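You operate a simulated robot arm through the tools that you are given. There is no shell and no other tool. Be economical: measure what you need, move in short steps, check, and stop when the job is done.

You run a simulated robot arm. Do the job below in one go: nothing can be reset, and whatever is moved stays where it is left.

## Task
Draw both pillars out of the pillar block.
Fine: swing each latch clear before its pillar; the black pillar goes in the green pot, the long pillar in its cup; leave the other two.

It is judged by the outcome, as a careful person would: the job done as asked, and still so three seconds after it is handed in. It fails if anything else is knocked over, pushed out of place, dropped, spilled or broken.

## Robot
A 7-joint arm with a two-finger parallel gripper, fixed in place. Base frame: the origin is at the foot of the arm, x ahead of it, y to its left, z up; the work surface is at about z = 86. Lengths are in cm, angles in rad, forces in N, time in s.
With the tool pointing down near the work surface it reaches from about 30 to 70 cm from the base axis. Its first joint turns from -1.152 to 1.152 rad. Payload 1.57 kg.
The TCP is the grasp point between the finger pads, 3 cm short of the fingertips. In the tool frame z runs along the fingers and y along their closing line. The gripper opens to 11 cm. The fingers are 2.4 cm wide and 1.2 cm thick; the gripper's body (4.8 by 11.2 cm) begins 7.8 cm behind the TCP.
Orientation is told as [roll, pitch, yaw] about the base's x, y, z axes, in that order, counted from this pose: with the fingers straight down and closing along the base's y, the tool's x points along the base's -x, its y along +y and its z along -z.

## Interface
- The arm moves only by the tool jog_arm. Its arguments are lists of equal length, an entry for each row: "rotation": the turn, a rotation vector about the tool's x, y, z in units of 6 degrees (1.0 is 6 degrees), a list of three; "offset": the shift along the tool's x, y, z in units of 50 mm (1.0 is 50 mm), a list of three; "claw": the gripper command, from -1 (shut) to 1 (fully open), values between in proportion. In form: {"rotation": [[ax, ay, az], ...], "offset": [[tx, ty, tz], ...], "claw": [claw, ...]}. A call has 1 to 10 rows; each row shifts and turns the commanded pose from where the row before left it, along the tool's axes as they then stand. A call with a number of a shift or a turn outside -1 to 1 is refused whole. Rows are played at 5 a second. More than 5 cm and 0.15 rad between two rows, or a gripper value outside its range, and nothing of the call is played. Where a pose cannot be reached the arm comes as near as it can. A force on the tool above 40 N (or 10 N above the force at the start of the call, whichever is more), or a blocked arm, ends the call early, and 0.2 s more pass. Each finger travels about 10.8 cm/s and halts on what it meets, pressing with about 26 N; the grip force reading is that of the motor and also rises with nothing between the fingers. The clock runs only during rows and for 0.2 s after the last one: add rows that do not move to give the fingers time. The reply holds the time, the measured pose of the TCP, the force on the tool along the base axes, the opening and the grip force, in the units named above and with some noise, and new pictures: "show" is both (left out), scene, wrist or none.
- Cameras (640 x 400 px; columns grow to the right, rows downward): "scene" is fixed at [16.38, -38.97, 141.16]; the picture's right is [0.78, -0.62, 0.00], its down [-0.32, -0.41, -0.85] and it looks along [0.53, 0.67, -0.52] (base axes); focal length 348 px, centre (320, 200). "wrist" rides on the gripper at [-3.6, 0, -8] in the tool frame; the picture's right is [0.00, -1.00, 0.00], its down [0.97, 0.00, -0.24] and it looks along [0.24, 0.00, 0.97] (tool axes); focal length 218 px, centre (320, 200). There is no depth. A picture from a camera that has moved, and an enlarged one, comes with that camera's place and axes in the base frame and with its lens.
- enlarge(camera, box): a new picture of the part [left, top, right, bottom] of that camera's present view, enlarged. It takes no simulated time.
- job_done(): hands the job in; it is judged then, once.

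Go step by step. Nothing tells you positions but the pictures and the camera data: compare them with the known pose of the tool, close in by small moves and look again before you grip or let go. The budget is 120 turns and 170 pictures, counting those below and the enlarged ones. Unless the task says otherwise, let go and move clear before handing in, and close with one line.

The tools are called after "Request:" as a command line: name --argument value ..., lists and objects as JSON in quotes. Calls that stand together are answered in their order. jog_arm: Moves the arm, as the interface text tells. Its arguments: {"type":"object","properties":{"rotation":{"type":"array","items":{"type":"array","items":{"type":"number"}}},"offset":{"type":"array","items":{"type":"array","items":{"type":"number"}}},"claw":{"type":"array","items":{"type":"number"}},"show":{"type":"string","enum":["both","scene","wrist","none"]}},"required":["rotation","offset","claw"]} The other tools are called the same way: enlarge (camera, box) takes an enlarged picture of a part of a camera's view; job_done () hands the job in.

At the start:

```text
time: 0.0
tcp_pos: [39.82, -3.91, 114.11]
tcp_rot: [-0.001, 0.001, 0.001]
ft_force: [0.0, -0.8, -0.6]
gripper_width: 11.01
grip_force: 0.0
```

scene: 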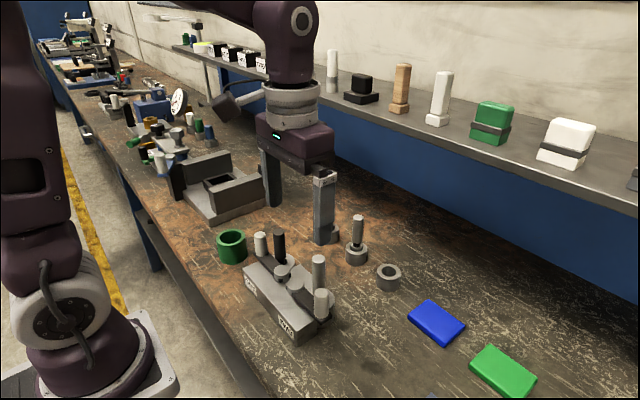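
wrist: 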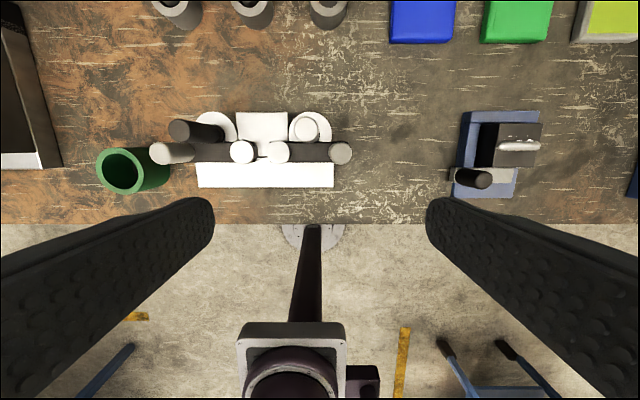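

I see the block with several pillars, a green pot and some cups; I'll enlarge both views to identify the latches and pillars.

Request:
enlarge --camera "scene" --box '[200, 180, 420, 350]'

Request:
enlarge --camera "wrist" --box '[80, 0, 400, 200]'

```text
2.35 times, centred on (310, 265) of scene
camera zoom: at [16.38, -38.97, 141.16], right [0.78, -0.62, 0.0], down [-0.32, -0.41, -0.85], along [0.53, 0.67, -0.52], focal length 819 px, centre (344, 47)
```

zoom: 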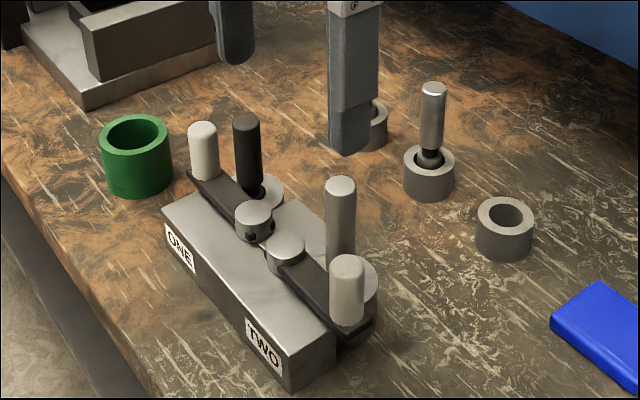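

```text
2.00 times, centred on (240, 100) of wrist
camera zoom: at [43.54, -3.91, 122.0], right [0.0, -1.0, 0.0], down [-0.97, 0.0, 0.24], along [-0.24, 0.0, -0.97], focal length 436 px, centre (480, 400)
```

zoom: 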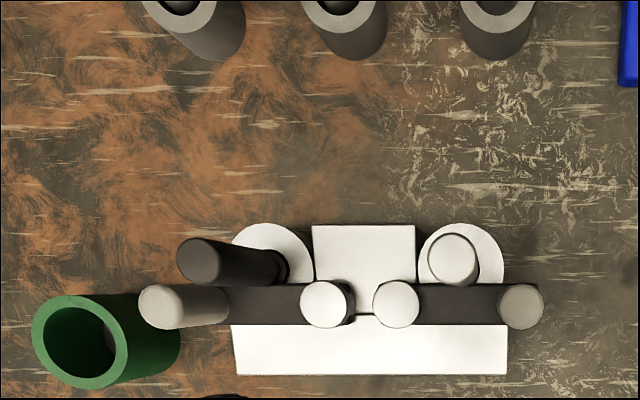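

The block's latches are dark bars pivoting in the middle with upright handles outside; I need a view from above of the block and the three cups, so I move forward and left at height.

Request:
jog_arm --rotation '[[0, 0, 0], [0, 0, 0], [0, 0, 0], [0, 0, 0], [0, 0, 0]]' --offset '[[-0.6, 0.5, 0], [-0.7, 0.5, 0], [-0.7, 0.5, 0], [0, 0, 0], [0, 0, 0]]' --claw '[1, 1, 1, 1, 1]'

```text
time: 1.2
tcp_pos: [49.9, 3.51, 114.16]
tcp_rot: [0.0, 0.0, 0.0]
ft_force: [0.0, 0.4, -0.1]
gripper_width: 11.0
grip_force: 0.0
camera wrist: at [53.49, 3.52, 122.08], right [0.0, -1.0, 0.0], down [-0.97, 0.0, 0.24], along [-0.24, 0.0, -0.97], focal length 218 px, centre (320, 200)
```

scene: 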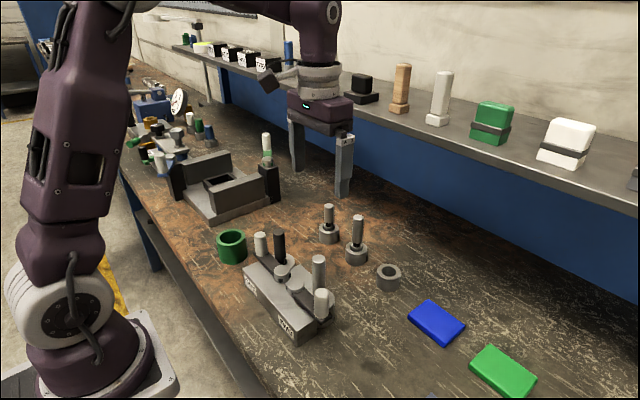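
wrist: 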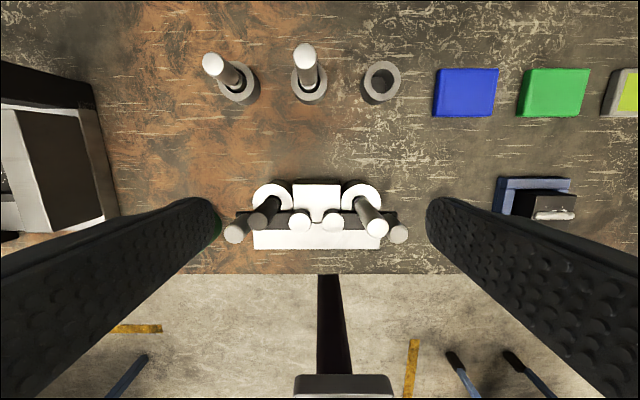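

Three cups: two hold pillars (left alone), the right one is empty and is the long pillar's. I zoom in for measurement.

Request:
enlarge --camera "wrist" --box '[210, 160, 430, 270]'

Request:
enlarge --camera "wrist" --box '[190, 30, 430, 180]'

Request:
enlarge --camera "scene" --box '[230, 210, 350, 350]'

Request:
enlarge --camera "scene" --box '[200, 190, 420, 300]'

```text
2.91 times, centred on (320, 215) of wrist
camera zoom: at [53.49, 3.52, 122.08], right [0.0, -1.0, 0.0], down [-0.97, 0.0, 0.24], along [-0.24, 0.0, -0.97], focal length 635 px, centre (320, 156)
```

zoom: 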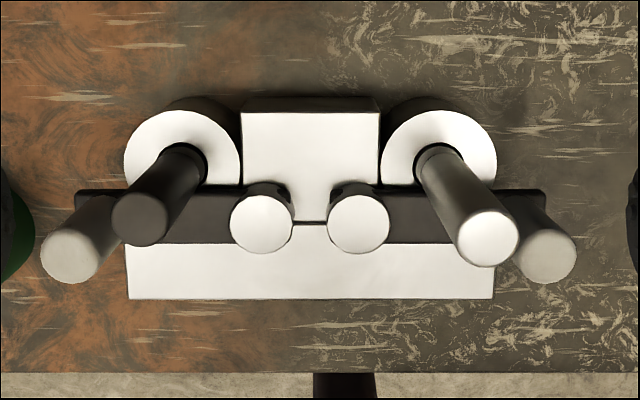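

```text
2.67 times, centred on (310, 105) of wrist
camera zoom: at [53.49, 3.52, 122.08], right [0.0, -1.0, 0.0], down [-0.97, 0.0, 0.24], along [-0.24, 0.0, -0.97], focal length 582 px, centre (347, 453)
```

zoom: 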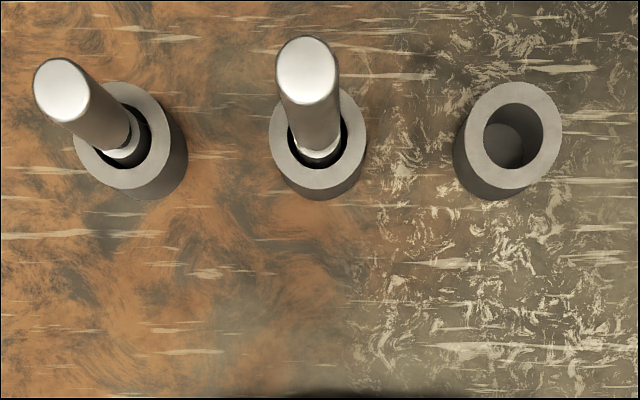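

```text
2.86 times, centred on (290, 280) of scene
camera zoom: at [16.39, -38.97, 141.16], right [0.78, -0.62, 0.0], down [-0.32, -0.41, -0.85], along [0.53, 0.67, -0.52], focal length 994 px, centre (406, -29)
```

zoom: 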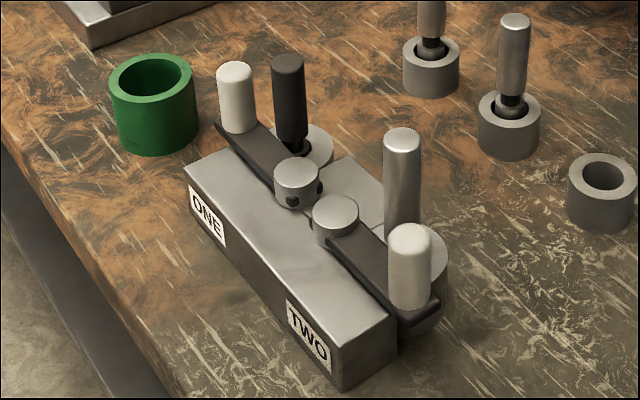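

```text
2.91 times, centred on (310, 245) of scene
camera zoom: at [16.39, -38.97, 141.16], right [0.78, -0.62, 0.0], down [-0.32, -0.41, -0.85], along [0.53, 0.67, -0.52], focal length 1012 px, centre (349, 69)
```

zoom: 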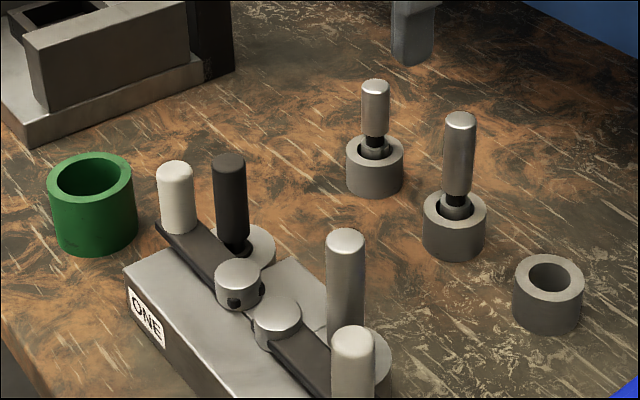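

Estimates: pillars at about (45.1, 10.3, top 99.3) black and (45, -2.6, top 100.3) long; latch pivots (42.75, 6.4) and (42.75, 1.7), handles at (42.8, 14.3) and (42.8, -6.3), tops ≈96.5. The latches must swing toward −x; first I go above handle one and turn the tool by −90°.

Request:
jog_arm --rotation '[[0, 0, 0], [0, 0, 0], [0, 0, 0], [0, 0, 1], [0, 0, 1], [0, 0, 1], [0, 0, 1], [0, 0, 1], [0, 0, 1], [0, 0, 1]]' --offset '[[0.474, 0.72, 0], [0.474, 0.72, 0], [0.474, 0.72, 0], [0, 0, 0], [0, 0, 0], [0, 0, 0], [0, 0, 0], [0, 0, 0], [0, 0, 0], [0, 0, 0]]' --claw '[1, 1, 1, 0.5, 0, -0.1, -0.1, -0.1, -0.1, -0.1]' --show "none"

Request:
jog_arm --rotation '[[0, 0, 1], [0, 0, 1], [0, 0, 1], [0, 0, 1], [0, 0, 1], [0, 0, 1], [0, 0, 1], [0, 0, 1], [0, 0, 0]]' --offset '[[0, 0, 0], [0, 0, 0], [0, 0, 0], [0, 0, 0], [0, 0, 0], [0, 0, 0], [0, 0, 0], [0, 0, 0], [0, 0, 0]]' --claw '[-0.1, -0.1, -0.1, -0.1, -0.1, -0.1, -0.1, -0.1, -0.1]'

```text
time: 3.4
tcp_pos: [42.73, 14.25, 114.05]
tcp_rot: [0.0, 0.0, -0.733]
ft_force: [0.2, 0.6, -0.4]
gripper_width: 4.99
grip_force: 0.0
```

```text
time: 5.4
tcp_pos: [42.81, 14.28, 114.05]
tcp_rot: [0.001, 0.0, -1.573]
ft_force: [-0.2, 0.3, 0.4]
gripper_width: 4.95
grip_force: 0.0
camera wrist: at [42.85, 10.84, 122.03], right [-1.0, 0.0, 0.0], down [0.0, 0.97, 0.24], along [0.0, 0.24, -0.97], focal length 218 px, centre (320, 200)
```

scene: 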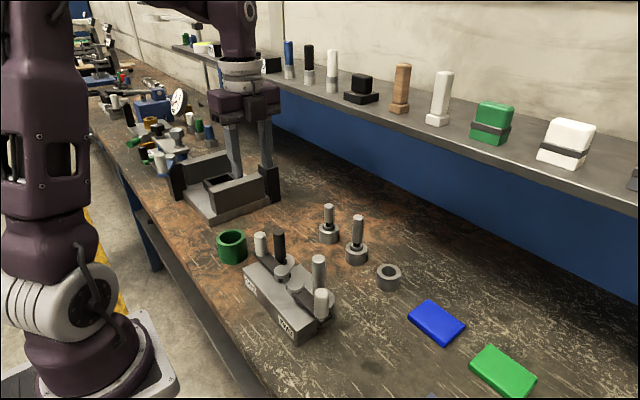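
wrist: 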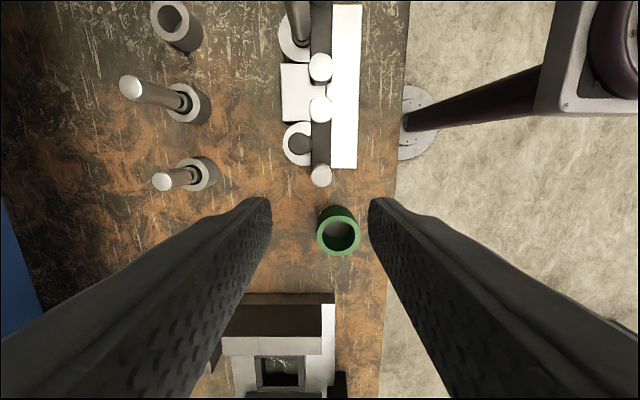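

The handle sits centred between the fingers; I descend around it in steps.

Request:
jog_arm --rotation '[[0, 0, 0], [0, 0, 0], [0, 0, 0], [0, 0, 0], [0, 0, 0]]' --offset '[[0, 0, 0.8], [0, 0, 0.8], [0, 0, 0.8], [0, 0, 0.6], [0, 0, 0]]' --claw '[-0.1, -0.1, -0.1, -0.1, -0.1]'

```text
time: 6.6
tcp_pos: [42.4, 14.48, 98.93]
tcp_rot: [0.001, 0.002, -1.572]
ft_force: [0.0, -0.6, -0.3]
gripper_width: 4.94
grip_force: 0.1
camera wrist: at [42.46, 10.89, 106.79], right [-1.0, 0.0, 0.0], down [0.0, 0.97, 0.24], along [0.0, 0.24, -0.97], focal length 218 px, centre (320, 200)
```

scene: 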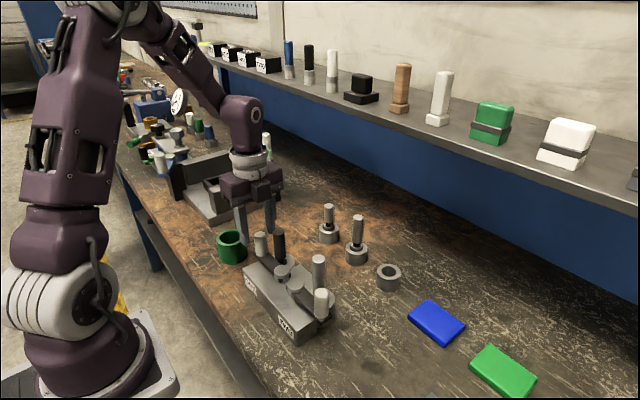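
wrist: 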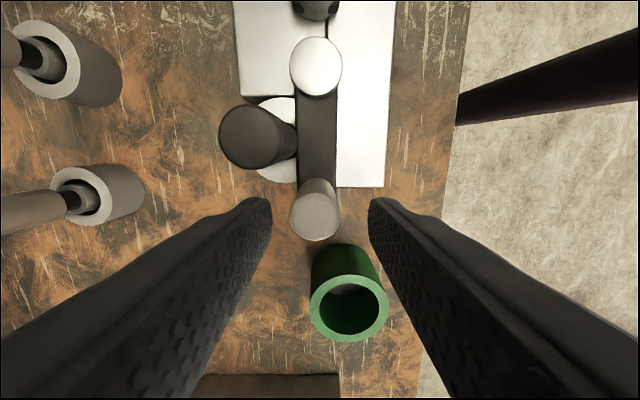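

Handle lines up; I lower the last 4 cm around it and close gently onto it.

Request:
jog_arm --rotation '[[0, 0, 0], [0, 0, 0], [0, 0, 0], [0, 0, 0], [0, 0, 0], [0, 0, 0]]' --offset '[[-0.02, 0.06, 0.4], [0, 0, 0.38], [0, 0, 0], [0, 0, 0], [0, 0, 0], [0, 0, 0]]' --claw '[-0.1, -0.1, -0.1, -0.4, -0.65, -0.65]'

```text
time: 8.0
tcp_pos: [42.82, 14.25, 95.06]
tcp_rot: [-0.002, -0.001, -1.57]
ft_force: [-9.9, -1.2, -3.5]
gripper_width: 2.82
grip_force: 5.5
camera wrist: at [42.84, 10.68, 102.9], right [-1.0, 0.0, 0.0], down [0.0, 0.97, 0.24], along [0.0, 0.24, -0.97], focal length 218 px, centre (320, 200)
```

scene: 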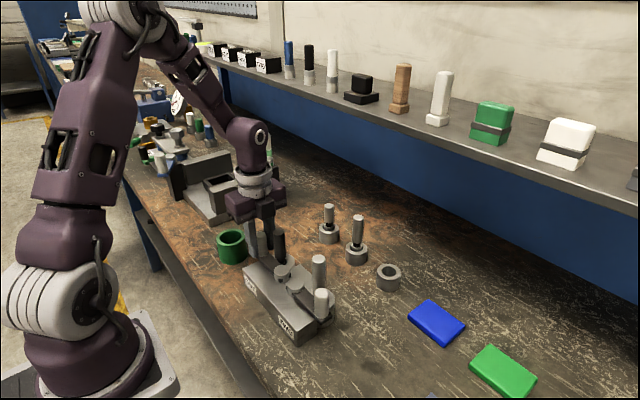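
wrist: 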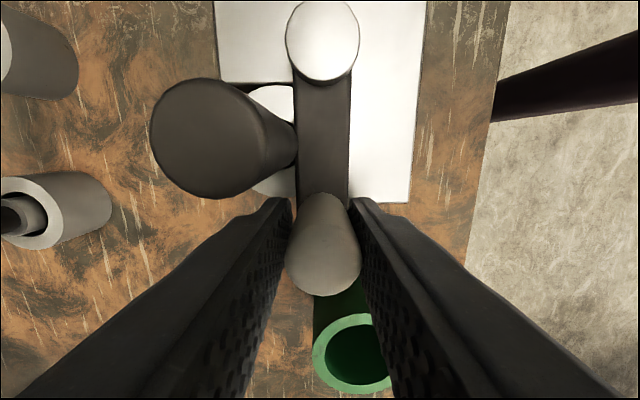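

Gripped with the handle between the pads; I start swinging along the arc towards the arm (24° first).

Request:
jog_arm --rotation '[[0, 0, -1], [0, 0, -1], [0, 0, -1], [0, 0, -1], [0, 0, 0]]' --offset '[[-0.0087, -0.165, 0], [-0.0087, -0.165, 0], [-0.0087, -0.165, 0], [-0.0087, -0.165, 0], [0, 0, 0]]' --claw '[-0.65, -0.65, -0.65, -0.65, -0.65]'

```text
time: 9.2
tcp_pos: [40.05, 13.71, 95.05]
tcp_rot: [0.002, -0.001, -1.148]
ft_force: [-5.9, 25.3, -6.1]
gripper_width: 2.55
grip_force: 37.1
camera wrist: at [41.48, 10.48, 103.07], right [-0.91, -0.41, 0.0], down [-0.4, 0.89, 0.24], along [-0.1, 0.22, -0.97], focal length 218 px, centre (320, 200)
```

scene: 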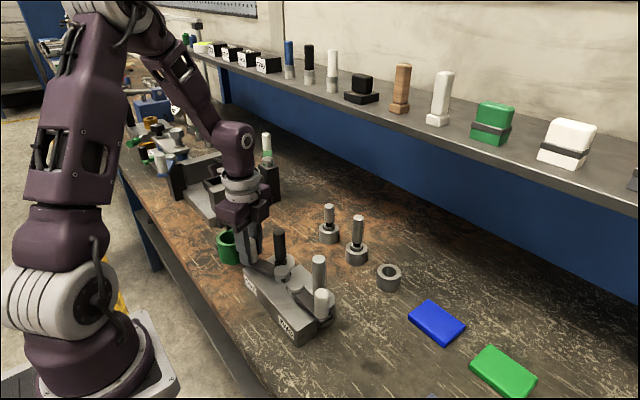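
wrist: 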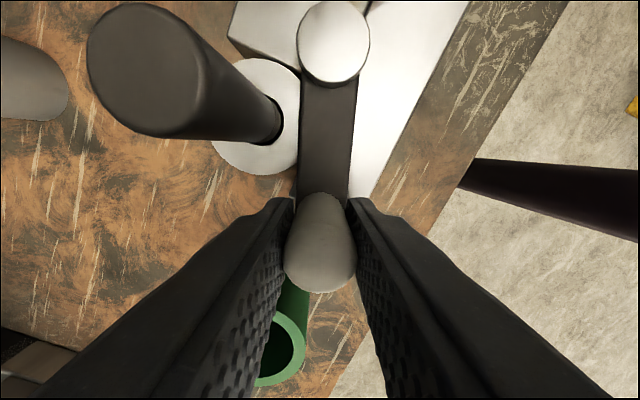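

It swings, but a radial force builds up; I loosen the fingers to a cage around the handle and continue pushing along the arc.

Request:
jog_arm --rotation '[[0, 0, 0], [0, 0, 0], [0, 0, -1], [0, 0, -1], [0, 0, -1], [0, 0, -1], [0, 0, 0]]' --offset '[[0, 0, 0], [0.04, 0, 0], [-0.0087, -0.165, 0], [-0.0087, -0.165, 0], [-0.0087, -0.165, 0], [-0.0087, -0.165, 0], [0, 0, 0]]' --claw '[-0.42, -0.42, -0.42, -0.42, -0.42, -0.42, -0.42]'

```text
time: 10.8
tcp_pos: [37.16, 12.06, 95.06]
tcp_rot: [0.0, -0.001, -0.733]
ft_force: [1.0, 3.4, 0.5]
gripper_width: 3.52
grip_force: 1.8
camera wrist: at [39.92, 9.66, 102.94], right [-0.67, -0.74, 0.0], down [-0.72, 0.65, 0.24], along [-0.18, 0.16, -0.97], focal length 218 px, centre (320, 200)
```

scene: 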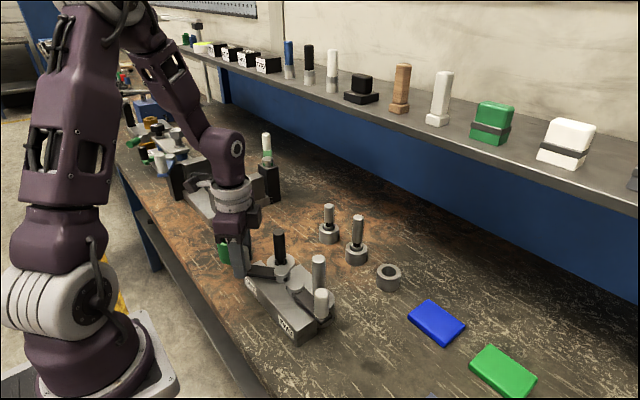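
wrist: 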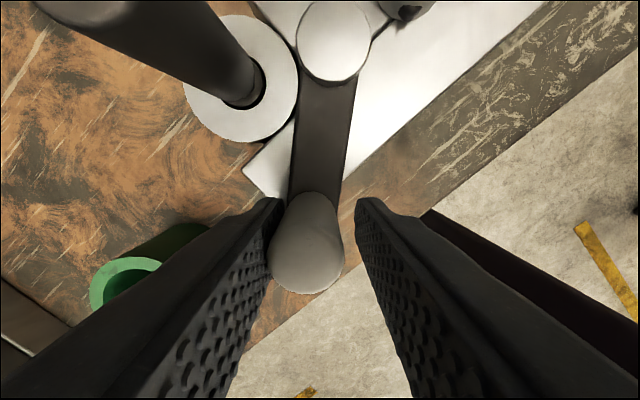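

Good, no load now and the bar is already ~45° off the pillar. I continue another 24° for clear margin.

Request:
jog_arm --rotation '[[0, 0, -1], [0, 0, -1], [0, 0, -1], [0, 0, -1], [0, 0, 0]]' --offset '[[-0.0087, -0.165, 0], [-0.0087, -0.165, 0], [-0.0087, -0.165, 0], [-0.0087, -0.165, 0], [0, 0, 0]]' --claw '[-0.42, -0.42, -0.42, -0.42, -0.42]'

```text
time: 12.0
tcp_pos: [35.66, 9.18, 95.16]
tcp_rot: [0.007, -0.005, -0.31]
ft_force: [17.0, 27.2, 6.6]
gripper_width: 5.99
grip_force: 15.5
camera wrist: at [39.11, 8.15, 103.1], right [-0.31, -0.95, 0.0], down [-0.93, 0.3, 0.24], along [-0.22, 0.08, -0.97], focal length 218 px, centre (320, 200)
```

scene: 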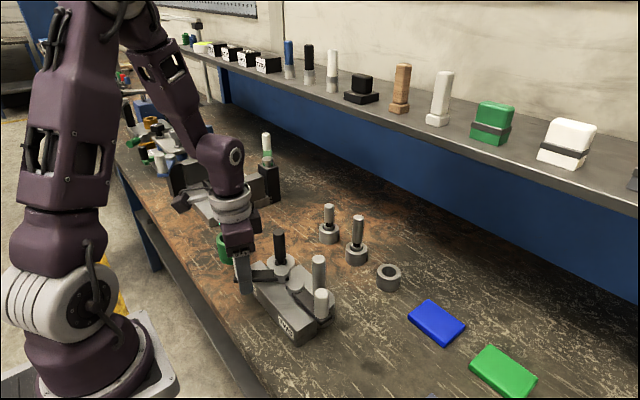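
wrist: 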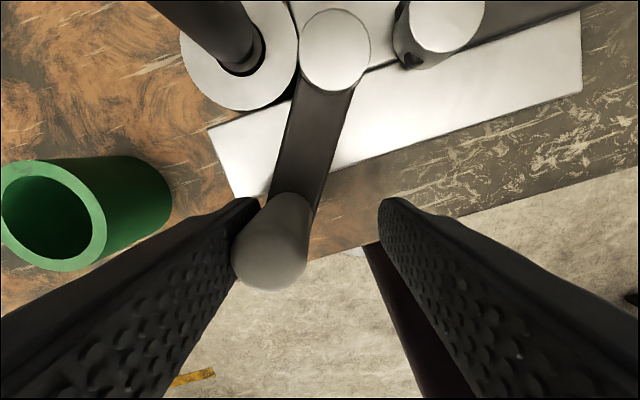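

The latch has reached its stop, about 55–60° off. I back off a little, open and lift clear, then look.

Request:
jog_arm --rotation '[[0, 0, 0], [0, 0, 0], [0, 0, 0], [0, 0, 0], [0, 0, 0], [0, 0, 0], [0, 0, 0]]' --offset '[[0, 0.14, 0], [0, 0.14, 0], [0, 0, 0], [0, 0, -0.6], [0, 0, -0.8], [0, 0, -0.8], [0, 0, 0]]' --claw '[-0.1, 0, 0, 0, 0, 0, 0]'

```text
time: 13.6
tcp_pos: [35.98, 10.36, 106.4]
tcp_rot: [-0.001, 0.0, -0.315]
ft_force: [-0.6, -0.2, 0.3]
gripper_width: 5.48
grip_force: 0.0
camera wrist: at [39.42, 9.2, 114.18], right [-0.31, -0.95, 0.0], down [-0.92, 0.3, 0.24], along [-0.23, 0.07, -0.97], focal length 218 px, centre (320, 200)
```

scene: 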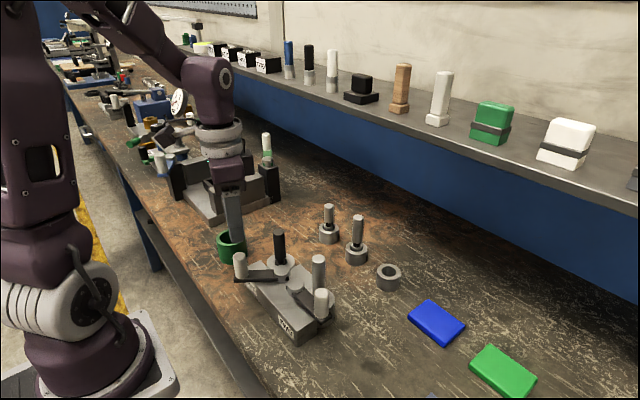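
wrist: 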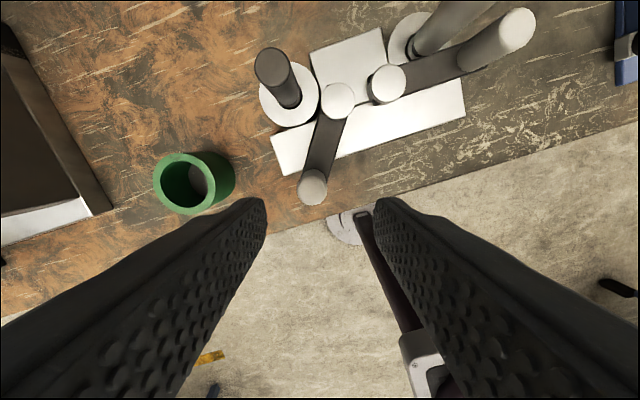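

Latch one is swung clear and the block hasn't moved. Now back to yaw 0 and over the black pillar.

Request:
jog_arm --rotation '[[0, 0, -1], [0, 0, -1], [0, 0, -1], [0, 0, 0], [0, 0, 0], [0, 0, 0]]' --offset '[[0, 0, 0], [0, 0, 0], [0, 0, 0], [-0.9, 0, 0], [-0.92, 0, 0], [0, 0, 0]]' --claw '[0, 0, 0, 0, 0, 0]'

```text
time: 15.0
tcp_pos: [45.45, 10.39, 106.31]
tcp_rot: [-0.001, -0.001, 0.0]
ft_force: [0.0, 0.7, 0.7]
gripper_width: 5.5
grip_force: 0.0
camera wrist: at [49.13, 10.31, 114.29], right [0.0, -1.0, 0.0], down [-0.97, 0.0, 0.24], along [-0.24, 0.0, -0.97], focal length 218 px, centre (320, 200)
```

scene: 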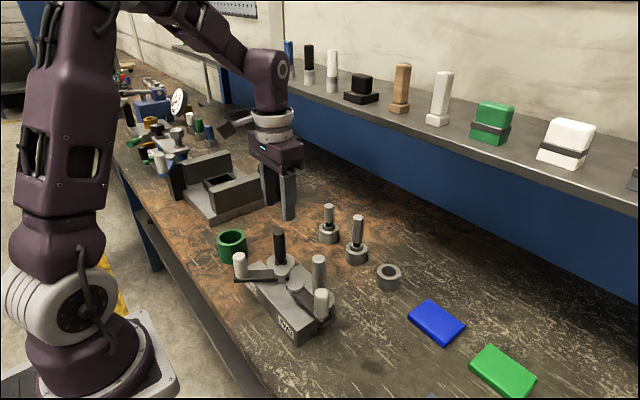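
wrist: 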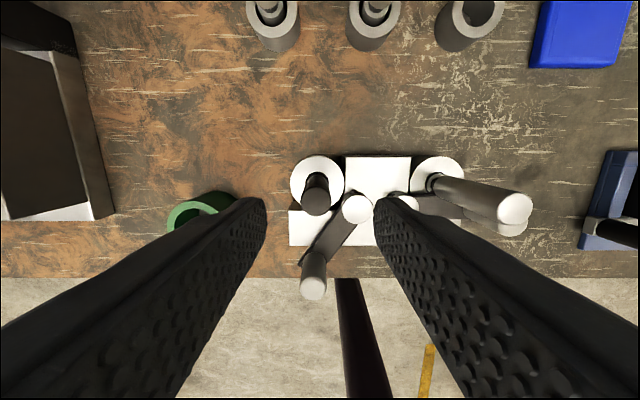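

Pillar is nearly centred (about (45.4, 10.6)). I descend and close.

Request:
jog_arm --rotation '[[0, 0, 0], [0, 0, 0], [0, 0, 0], [0, 0, 0]]' --offset '[[0, 0.04, 0.6], [0, 0, 0.7], [0, 0, 0.6], [0, 0, 0]]' --claw '[0, 0, 0, 0]'

```text
time: 16.0
tcp_pos: [44.91, 10.64, 97.04]
tcp_rot: [0.0, 0.001, 0.0]
ft_force: [0.3, -0.2, 0.2]
gripper_width: 5.51
grip_force: 0.0
camera wrist: at [48.63, 10.68, 104.85], right [0.0, -1.0, 0.0], down [-0.97, 0.0, 0.24], along [-0.24, 0.0, -0.97], focal length 218 px, centre (320, 200)
```

scene: 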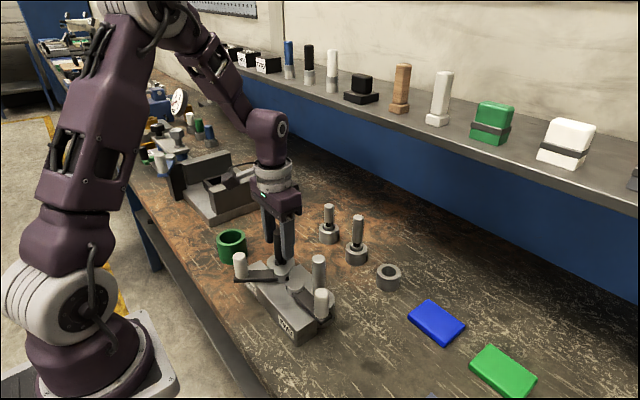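
wrist: 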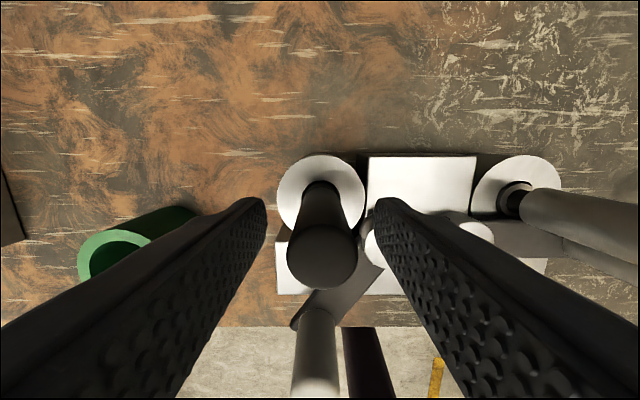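

The pillar is between the fingers; shift 0.4 cm forward and close.

Request:
jog_arm --rotation '[[0, 0, 0], [0, 0, 0], [0, 0, 0], [0, 0, 0], [0, 0, 0], [0, 0, 0], [0, 0, 0]]' --offset '[[-0.08, 0, 0], [0, 0, 0], [0, 0, 0], [0, 0, 0], [0, 0, 0], [0, 0, 0], [0, 0, 0]]' --claw '[0, -0.25, -0.4, -0.5, -0.6, -0.8, -0.8]'

```text
time: 17.6
tcp_pos: [45.39, 10.57, 96.87]
tcp_rot: [0.001, -0.001, 0.001]
ft_force: [-0.2, 0.6, 0.2]
gripper_width: 2.33
grip_force: 25.5
camera wrist: at [49.03, 10.68, 104.8], right [0.0, -1.0, 0.0], down [-0.97, 0.0, 0.24], along [-0.24, 0.0, -0.97], focal length 218 px, centre (320, 200)
```

scene: 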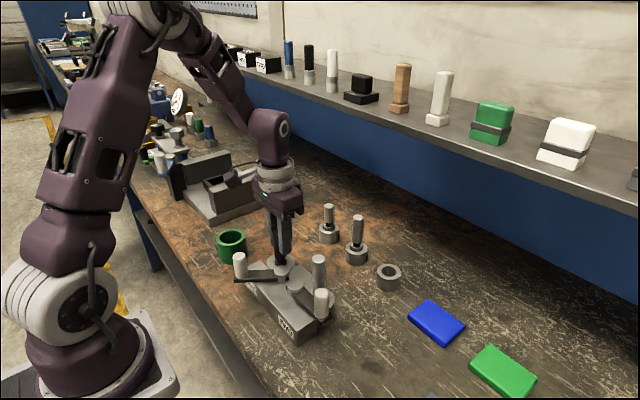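
wrist: 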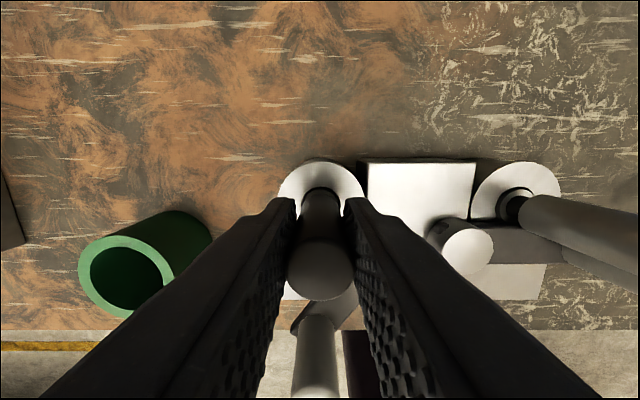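

Firm grip with no side load (diameter 2.3). I lift straight up slowly.

Request:
jog_arm --rotation '[[0, 0, 0], [0, 0, 0], [0, 0, 0], [0, 0, 0], [0, 0, 0], [0, 0, 0]]' --offset '[[0, 0, -0.2], [0, 0, -0.3], [0, 0, -0.4], [0, 0, -0.4], [0, 0, -0.4], [0, 0, 0]]' --claw '[-0.8, -0.8, -0.8, -0.8, -0.8, -0.8]'

```text
time: 19.0
tcp_pos: [45.29, 10.49, 105.15]
tcp_rot: [0.0, -0.001, -0.001]
ft_force: [-0.4, 0.4, -4.1]
gripper_width: 2.36
grip_force: 25.8
camera wrist: at [48.97, 10.58, 113.07], right [0.0, -1.0, 0.0], down [-0.97, 0.0, 0.24], along [-0.24, 0.0, -0.97], focal length 218 px, centre (320, 200)
```

scene: 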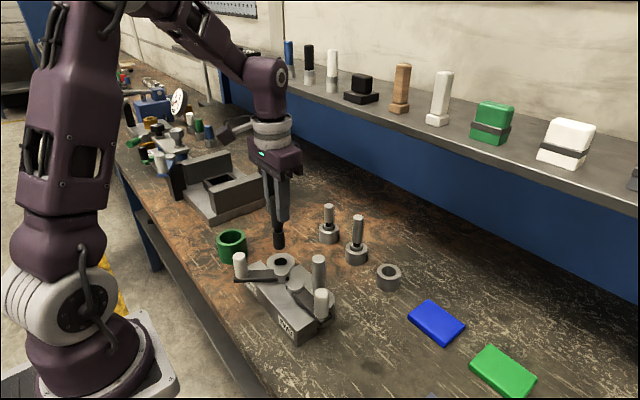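
wrist: 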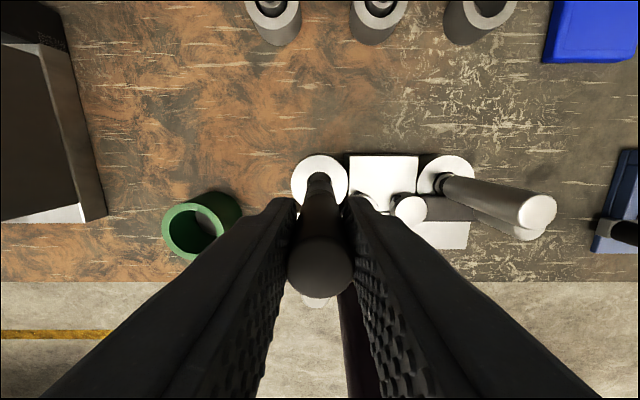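

The black pillar is out (bottom about 10 cm below the TCP). I raise a bit more and carry it above the green pot at about (40.4, 23).

Request:
jog_arm --rotation '[[0, 0, 0], [0, 0, 0], [0, 0, 0], [0, 0, 0], [0, 0, 0], [0, 0, 0], [0, 0, 0], [0, 0, 0]]' --offset '[[0, 0, -0.5], [0.1, 0.4, 0], [0.2, 0.5, 0], [0.22, 0.5, 0], [0.22, 0.5, 0], [0.22, 0.5, 0], [0, 0.1, 0], [0, 0, 0]]' --claw '[-0.8, -0.8, -0.8, -0.8, -0.8, -0.8, -0.8, -0.8]'

Request:
enlarge --camera "scene" --box '[180, 140, 340, 280]'

```text
time: 20.8
tcp_pos: [40.59, 22.99, 107.74]
tcp_rot: [0.001, 0.002, 0.0]
ft_force: [-0.6, -0.3, -3.5]
gripper_width: 2.38
grip_force: 25.6
camera wrist: at [44.35, 22.97, 115.61], right [0.0, -1.0, 0.0], down [-0.97, 0.0, 0.24], along [-0.24, 0.0, -0.97], focal length 218 px, centre (320, 200)
```

scene: 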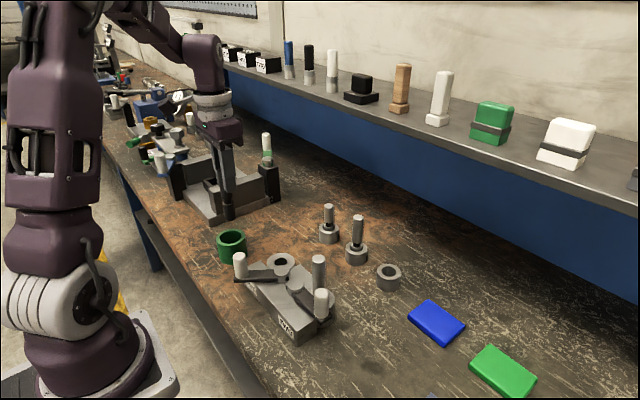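
wrist: 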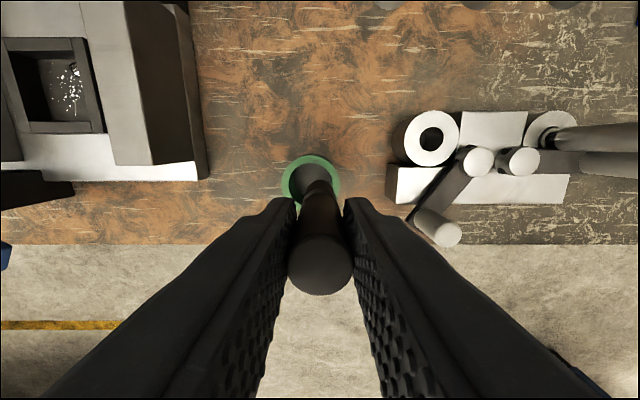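

```text
2.86 times, centred on (260, 210) of scene
camera zoom: at [16.39, -38.96, 141.16], right [0.78, -0.62, 0.0], down [-0.32, -0.41, -0.85], along [0.53, 0.67, -0.52], focal length 994 px, centre (491, 171)
```

zoom: 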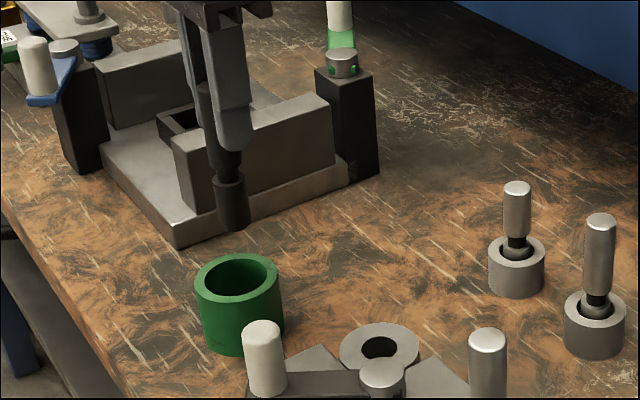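

Pot centre is at about (40.4, 23.8) with rim near 91.7; I shift +0.75 in y and lower until just above the rim.

Request:
jog_arm --rotation '[[0, 0, 0], [0, 0, 0], [0, 0, 0], [0, 0, 0]]' --offset '[[0.02, 0.15, 0], [0, 0, 0.5], [0, 0, 0.4], [0, 0, 0]]' --claw '[-0.8, -0.8, -0.8, -0.8]'

Request:
enlarge --camera "scene" --box '[180, 140, 340, 280]'

```text
time: 21.8
tcp_pos: [40.45, 23.79, 103.21]
tcp_rot: [-0.001, 0.0, 0.0]
ft_force: [-0.2, 0.1, -4.1]
gripper_width: 2.33
grip_force: 25.9
camera wrist: at [44.15, 23.69, 110.99], right [0.0, -1.0, 0.0], down [-0.97, 0.0, 0.24], along [-0.24, 0.0, -0.97], focal length 218 px, centre (320, 200)
```

scene: 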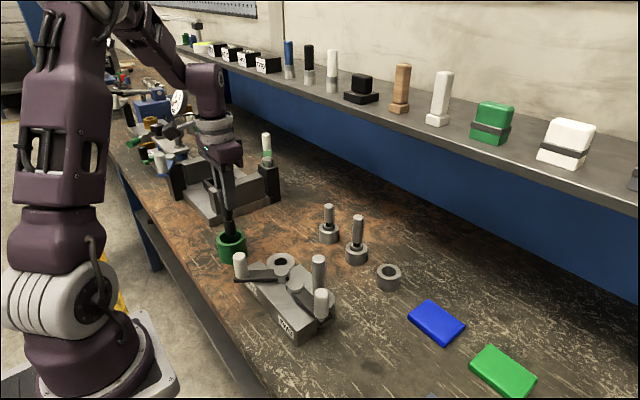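
wrist: 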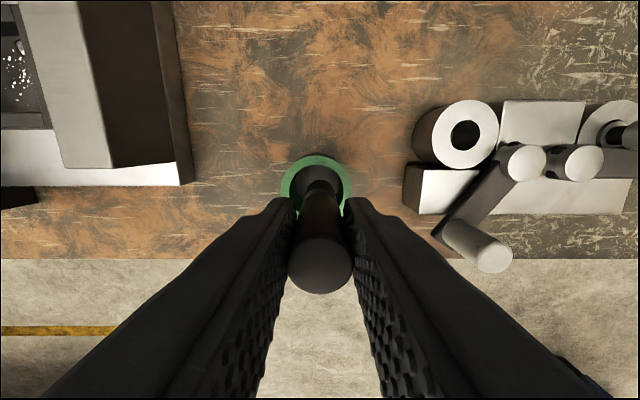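

```text
2.86 times, centred on (260, 210) of scene
camera zoom: at [16.39, -38.96, 141.16], right [0.78, -0.62, 0.0], down [-0.32, -0.41, -0.85], along [0.53, 0.67, -0.52], focal length 994 px, centre (491, 171)
```

zoom: 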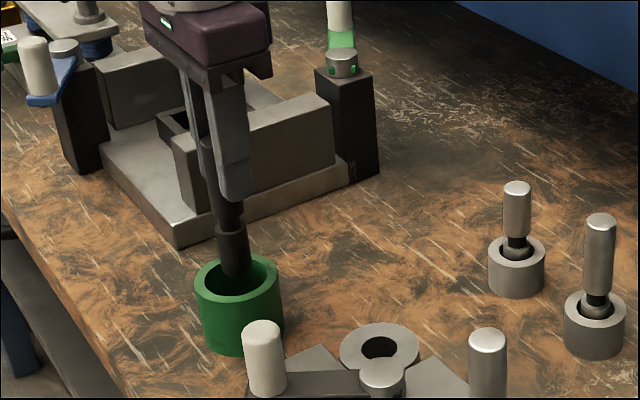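

Centred over the pot opening; lowering further in small steps.

Request:
jog_arm --rotation '[[0, 0, 0], [0, 0, 0], [0, 0, 0], [0, 0, 0], [0, 0, 0]]' --offset '[[0, 0, 0.3], [0, 0, 0.3], [0, 0, 0.25], [0, 0, 0.15], [0, 0, 0]]' --claw '[-0.8, -0.8, -0.8, -0.8, -0.8]'

Request:
enlarge --camera "scene" --box '[180, 140, 340, 280]'

```text
time: 23.0
tcp_pos: [40.31, 23.91, 98.2]
tcp_rot: [0.001, 0.0, 0.001]
ft_force: [0.1, -0.1, -3.8]
gripper_width: 2.35
grip_force: 26.3
camera wrist: at [44.1, 23.89, 106.08], right [0.0, -1.0, 0.0], down [-0.97, 0.0, 0.24], along [-0.24, 0.0, -0.97], focal length 218 px, centre (320, 200)
```

scene: 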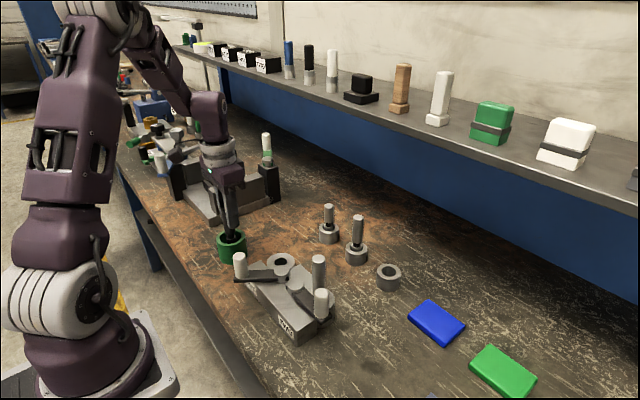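
wrist: 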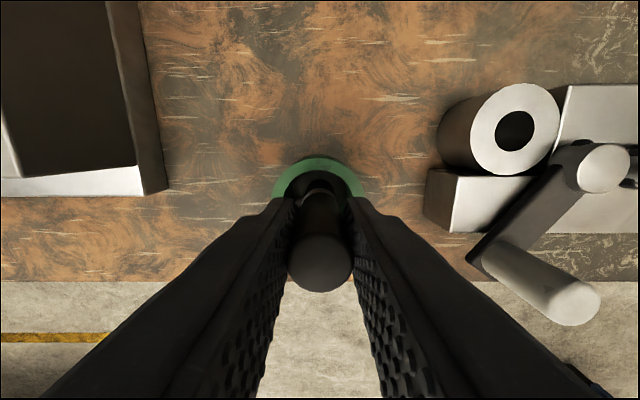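

```text
2.86 times, centred on (260, 210) of scene
camera zoom: at [16.39, -38.96, 141.16], right [0.78, -0.62, 0.0], down [-0.32, -0.41, -0.85], along [0.53, 0.67, -0.52], focal length 994 px, centre (491, 171)
```

zoom: 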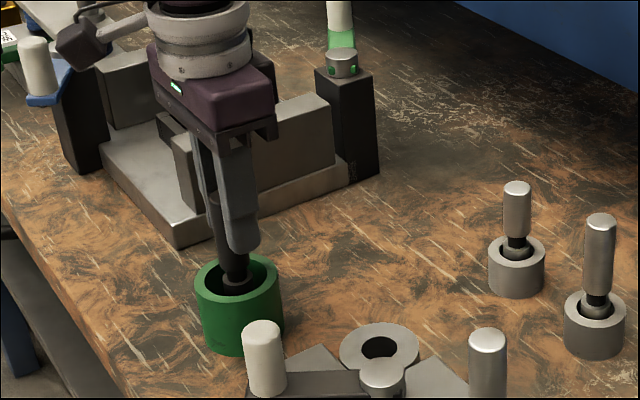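

No contact yet; creeping down by millimetres until the weight goes onto the floor of the pot.

Request:
jog_arm --rotation '[[0, 0, 0], [0, 0, 0], [0, 0, 0], [0, 0, 0]]' --offset '[[0, 0, 0.06], [0, 0, 0.06], [0, 0, 0.04], [0, 0, 0]]' --claw '[-0.8, -0.8, -0.8, -0.8]' --show "none"

```text
time: 24.0
tcp_pos: [40.5, 23.83, 97.41]
tcp_rot: [0.001, 0.001, 0.0]
ft_force: [-0.4, -0.3, -1.3]
gripper_width: 2.34
grip_force: 26.3
```

Request:
jog_arm --rotation '[[0, 0, 0], [0, 0, 0]]' --offset '[[0, 0, 0.02], [0, 0, 0]]' --claw '[-0.8, -0.8]' --show "none"

```text
time: 24.6
tcp_pos: [40.48, 23.87, 97.18]
tcp_rot: [-0.001, -0.002, -0.002]
ft_force: [0.9, -5.3, 18.7]
gripper_width: 2.37
grip_force: 25.9
```

It stands on the pot's floor; I ease up a hair and open the fingers slowly.

Request:
jog_arm --rotation '[[0, 0, 0], [0, 0, 0], [0, 0, 0], [0, 0, 0], [0, 0, 0], [0, 0, 0]]' --offset '[[0, 0, -0.02], [0, 0, 0], [0, 0, 0], [0, 0, 0], [0, 0, 0], [0, 0, 0]]' --claw '[-0.8, -0.58, -0.5, -0.4, -0.2, 0]'

Request:
enlarge --camera "scene" --box '[180, 140, 340, 280]'

```text
time: 26.0
tcp_pos: [40.57, 23.99, 97.34]
tcp_rot: [-0.001, -0.001, 0.001]
ft_force: [-0.2, -0.7, 0.6]
gripper_width: 5.52
grip_force: 0.1
camera wrist: at [44.13, 23.88, 105.26], right [0.0, -1.0, 0.0], down [-0.97, 0.0, 0.24], along [-0.24, 0.0, -0.97], focal length 218 px, centre (320, 200)
```

scene: 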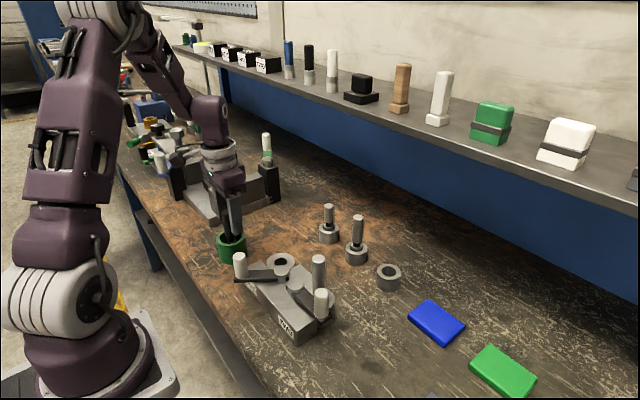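
wrist: 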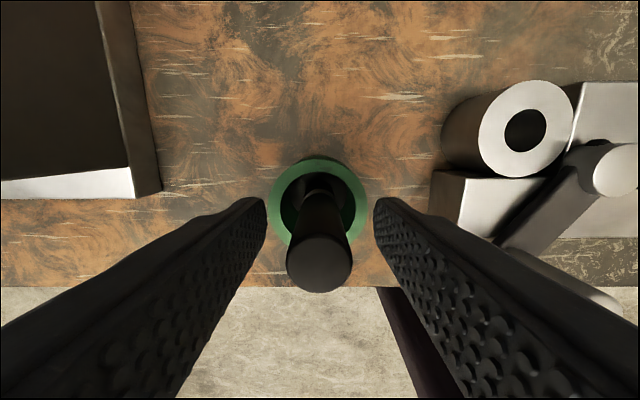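

```text
2.86 times, centred on (260, 210) of scene
camera zoom: at [16.38, -38.97, 141.16], right [0.78, -0.62, 0.0], down [-0.32, -0.41, -0.85], along [0.53, 0.67, -0.52], focal length 994 px, centre (491, 171)
```

zoom: 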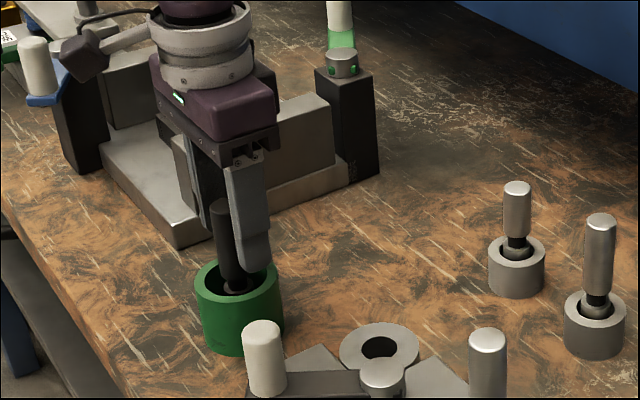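

The black pillar stands in the pot. I rise and move over handle two at (42.8, −6.3).

Request:
jog_arm --rotation '[[0, 0, 0], [0, 0, 0], [0, 0, 0], [0, 0, 0], [0, 0, 0], [0, 0, 0], [0, 0, 0], [0, 0, 0], [0, 0, 0], [0, 0, 0]]' --offset '[[0, 0, -0.6], [0, 0, -0.9], [0, 0, -0.9], [0, -0.85, 0], [0, -0.85, 0], [-0.1, -0.87, 0], [-0.1, -0.87, 0], [-0.1, -0.87, 0], [-0.1, -0.87, 0], [-0.04, -0.87, 0]]' --claw '[0, 0, 0, 0, 0, 0, 0, 0, 0, 0]' --show "none"

Request:
jog_arm --rotation '[[0, 0, -1], [0, 0, -1], [0, 0, -1], [0, 0, -1], [0, 0, -1], [0, 0, -1], [0, 0, -1], [0, 0, -1], [0, 0, -1], [0, 0, -1]]' --offset '[[0, 0, 0], [0, 0, 0], [0, 0, 0], [0, 0, 0], [0, 0, 0], [0, 0, 0], [0, 0, 0], [0, 0, 0], [0, 0, 0], [0, 0, 0]]' --claw '[0, 0, 0, 0, 0, 0, 0, 0, 0, 0]' --show "none"

Request:
jog_arm --rotation '[[0, 0, -1], [0, 0, -1], [0, 0, -1], [0, 0, -1], [0, 0, -1], [0, 0, 0]]' --offset '[[0, 0, 0], [0, 0, 0], [0, 0, 0], [0, 0, 0], [0, 0, 0], [0, 0, 0]]' --claw '[0, 0, 0, 0, 0, 0]'

```text
time: 28.2
tcp_pos: [42.76, -6.39, 109.21]
tcp_rot: [-0.001, -0.001, -0.001]
ft_force: [-0.2, 0.9, -0.8]
gripper_width: 5.53
grip_force: 0.1
```

```text
time: 30.4
tcp_pos: [42.78, -6.37, 109.48]
tcp_rot: [0.0, 0.001, 1.049]
ft_force: [-0.1, 0.3, 0.4]
gripper_width: 5.51
grip_force: 0.0
```

```text
time: 31.8
tcp_pos: [42.72, -6.56, 109.37]
tcp_rot: [0.0, -0.001, 1.572]
ft_force: [0.1, 0.6, 0.0]
gripper_width: 5.52
grip_force: 0.1
camera wrist: at [42.84, -2.87, 117.34], right [1.0, 0.0, 0.0], down [0.0, -0.97, 0.24], along [0.0, -0.24, -0.97], focal length 218 px, centre (320, 200)
```

scene: 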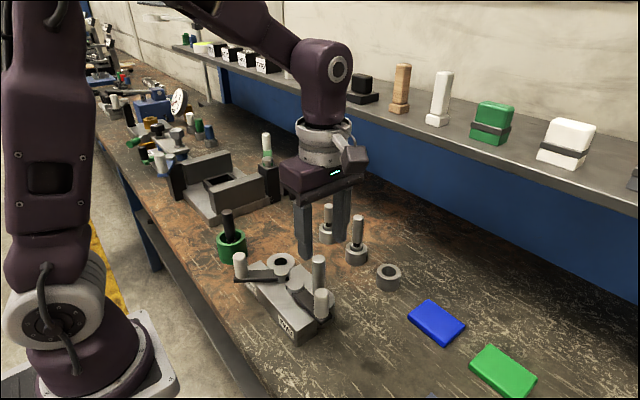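
wrist: 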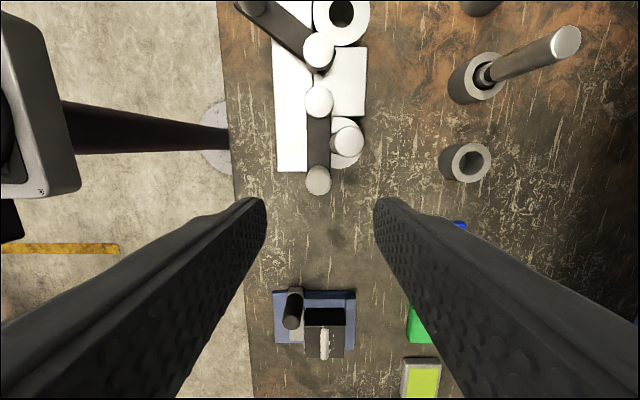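

Aligned with handle two at about (42.7, −6.2). Descending around it.

Request:
jog_arm --rotation '[[0, 0, 0], [0, 0, 0], [0, 0, 0], [0, 0, 0]]' --offset '[[-0.06, 0, 0.7], [0, 0, 0.7], [0, 0, 0.7], [0, 0, 0]]' --claw '[0, 0, 0, 0]' --show "wrist"

```text
time: 32.8
tcp_pos: [42.77, -6.01, 98.97]
tcp_rot: [-0.001, 0.001, 1.571]
ft_force: [0.0, -1.0, -0.3]
gripper_width: 5.51
grip_force: 0.0
camera wrist: at [42.87, -2.45, 106.83], right [1.0, 0.0, 0.0], down [0.0, -0.97, 0.24], along [0.0, -0.24, -0.97], focal length 218 px, centre (320, 200)
```

wrist: 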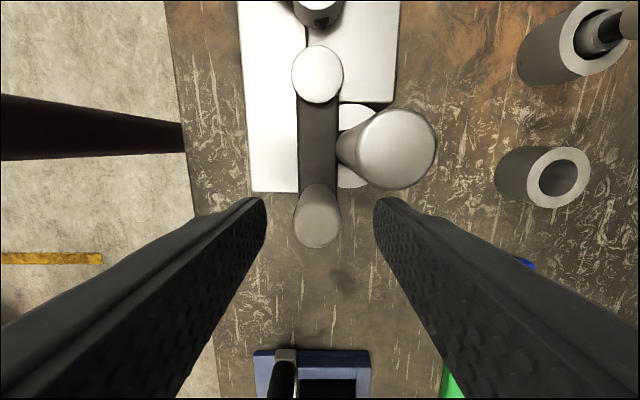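

Lower onto handle two, set the fingers as a loose cage, and swing 36° the other way.

Request:
jog_arm --rotation '[[0, 0, 0], [0, 0, 0], [0, 0, 0], [0, 0, 1], [0, 0, 1], [0, 0, 1], [0, 0, 1], [0, 0, 1], [0, 0, 1], [0, 0, 0]]' --offset '[[-0.02, 0, 0.4], [0, 0, 0.38], [0, 0, 0], [-0.0087, 0.165, 0], [-0.0087, 0.165, 0], [-0.0087, 0.165, 0], [-0.0087, 0.165, 0], [-0.0087, 0.165, 0], [-0.0087, 0.165, 0], [0, 0, 0]]' --claw '[0, 0, -0.42, -0.42, -0.42, -0.42, -0.42, -0.42, -0.42, -0.42]'

```text
time: 35.0
tcp_pos: [37.97, -4.58, 95.05]
tcp_rot: [-0.001, 0.001, 0.941]
ft_force: [2.3, -1.4, -0.9]
gripper_width: 3.45
grip_force: 1.7
camera wrist: at [40.21, -1.59, 102.91], right [0.81, -0.59, 0.0], down [-0.57, -0.78, 0.24], along [-0.14, -0.19, -0.97], focal length 218 px, centre (320, 200)
```

scene: 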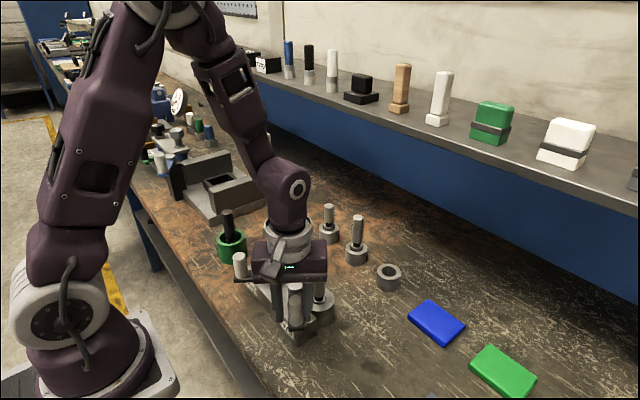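
wrist: 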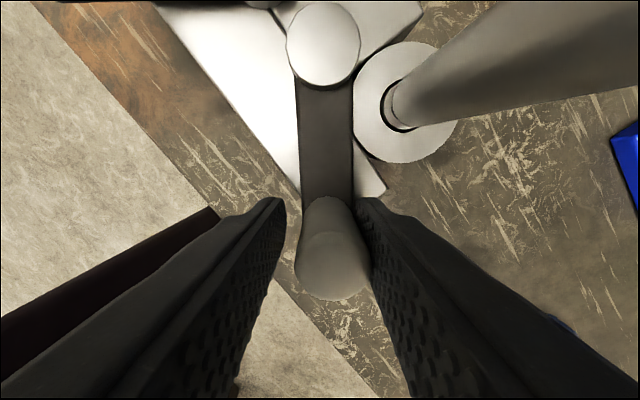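

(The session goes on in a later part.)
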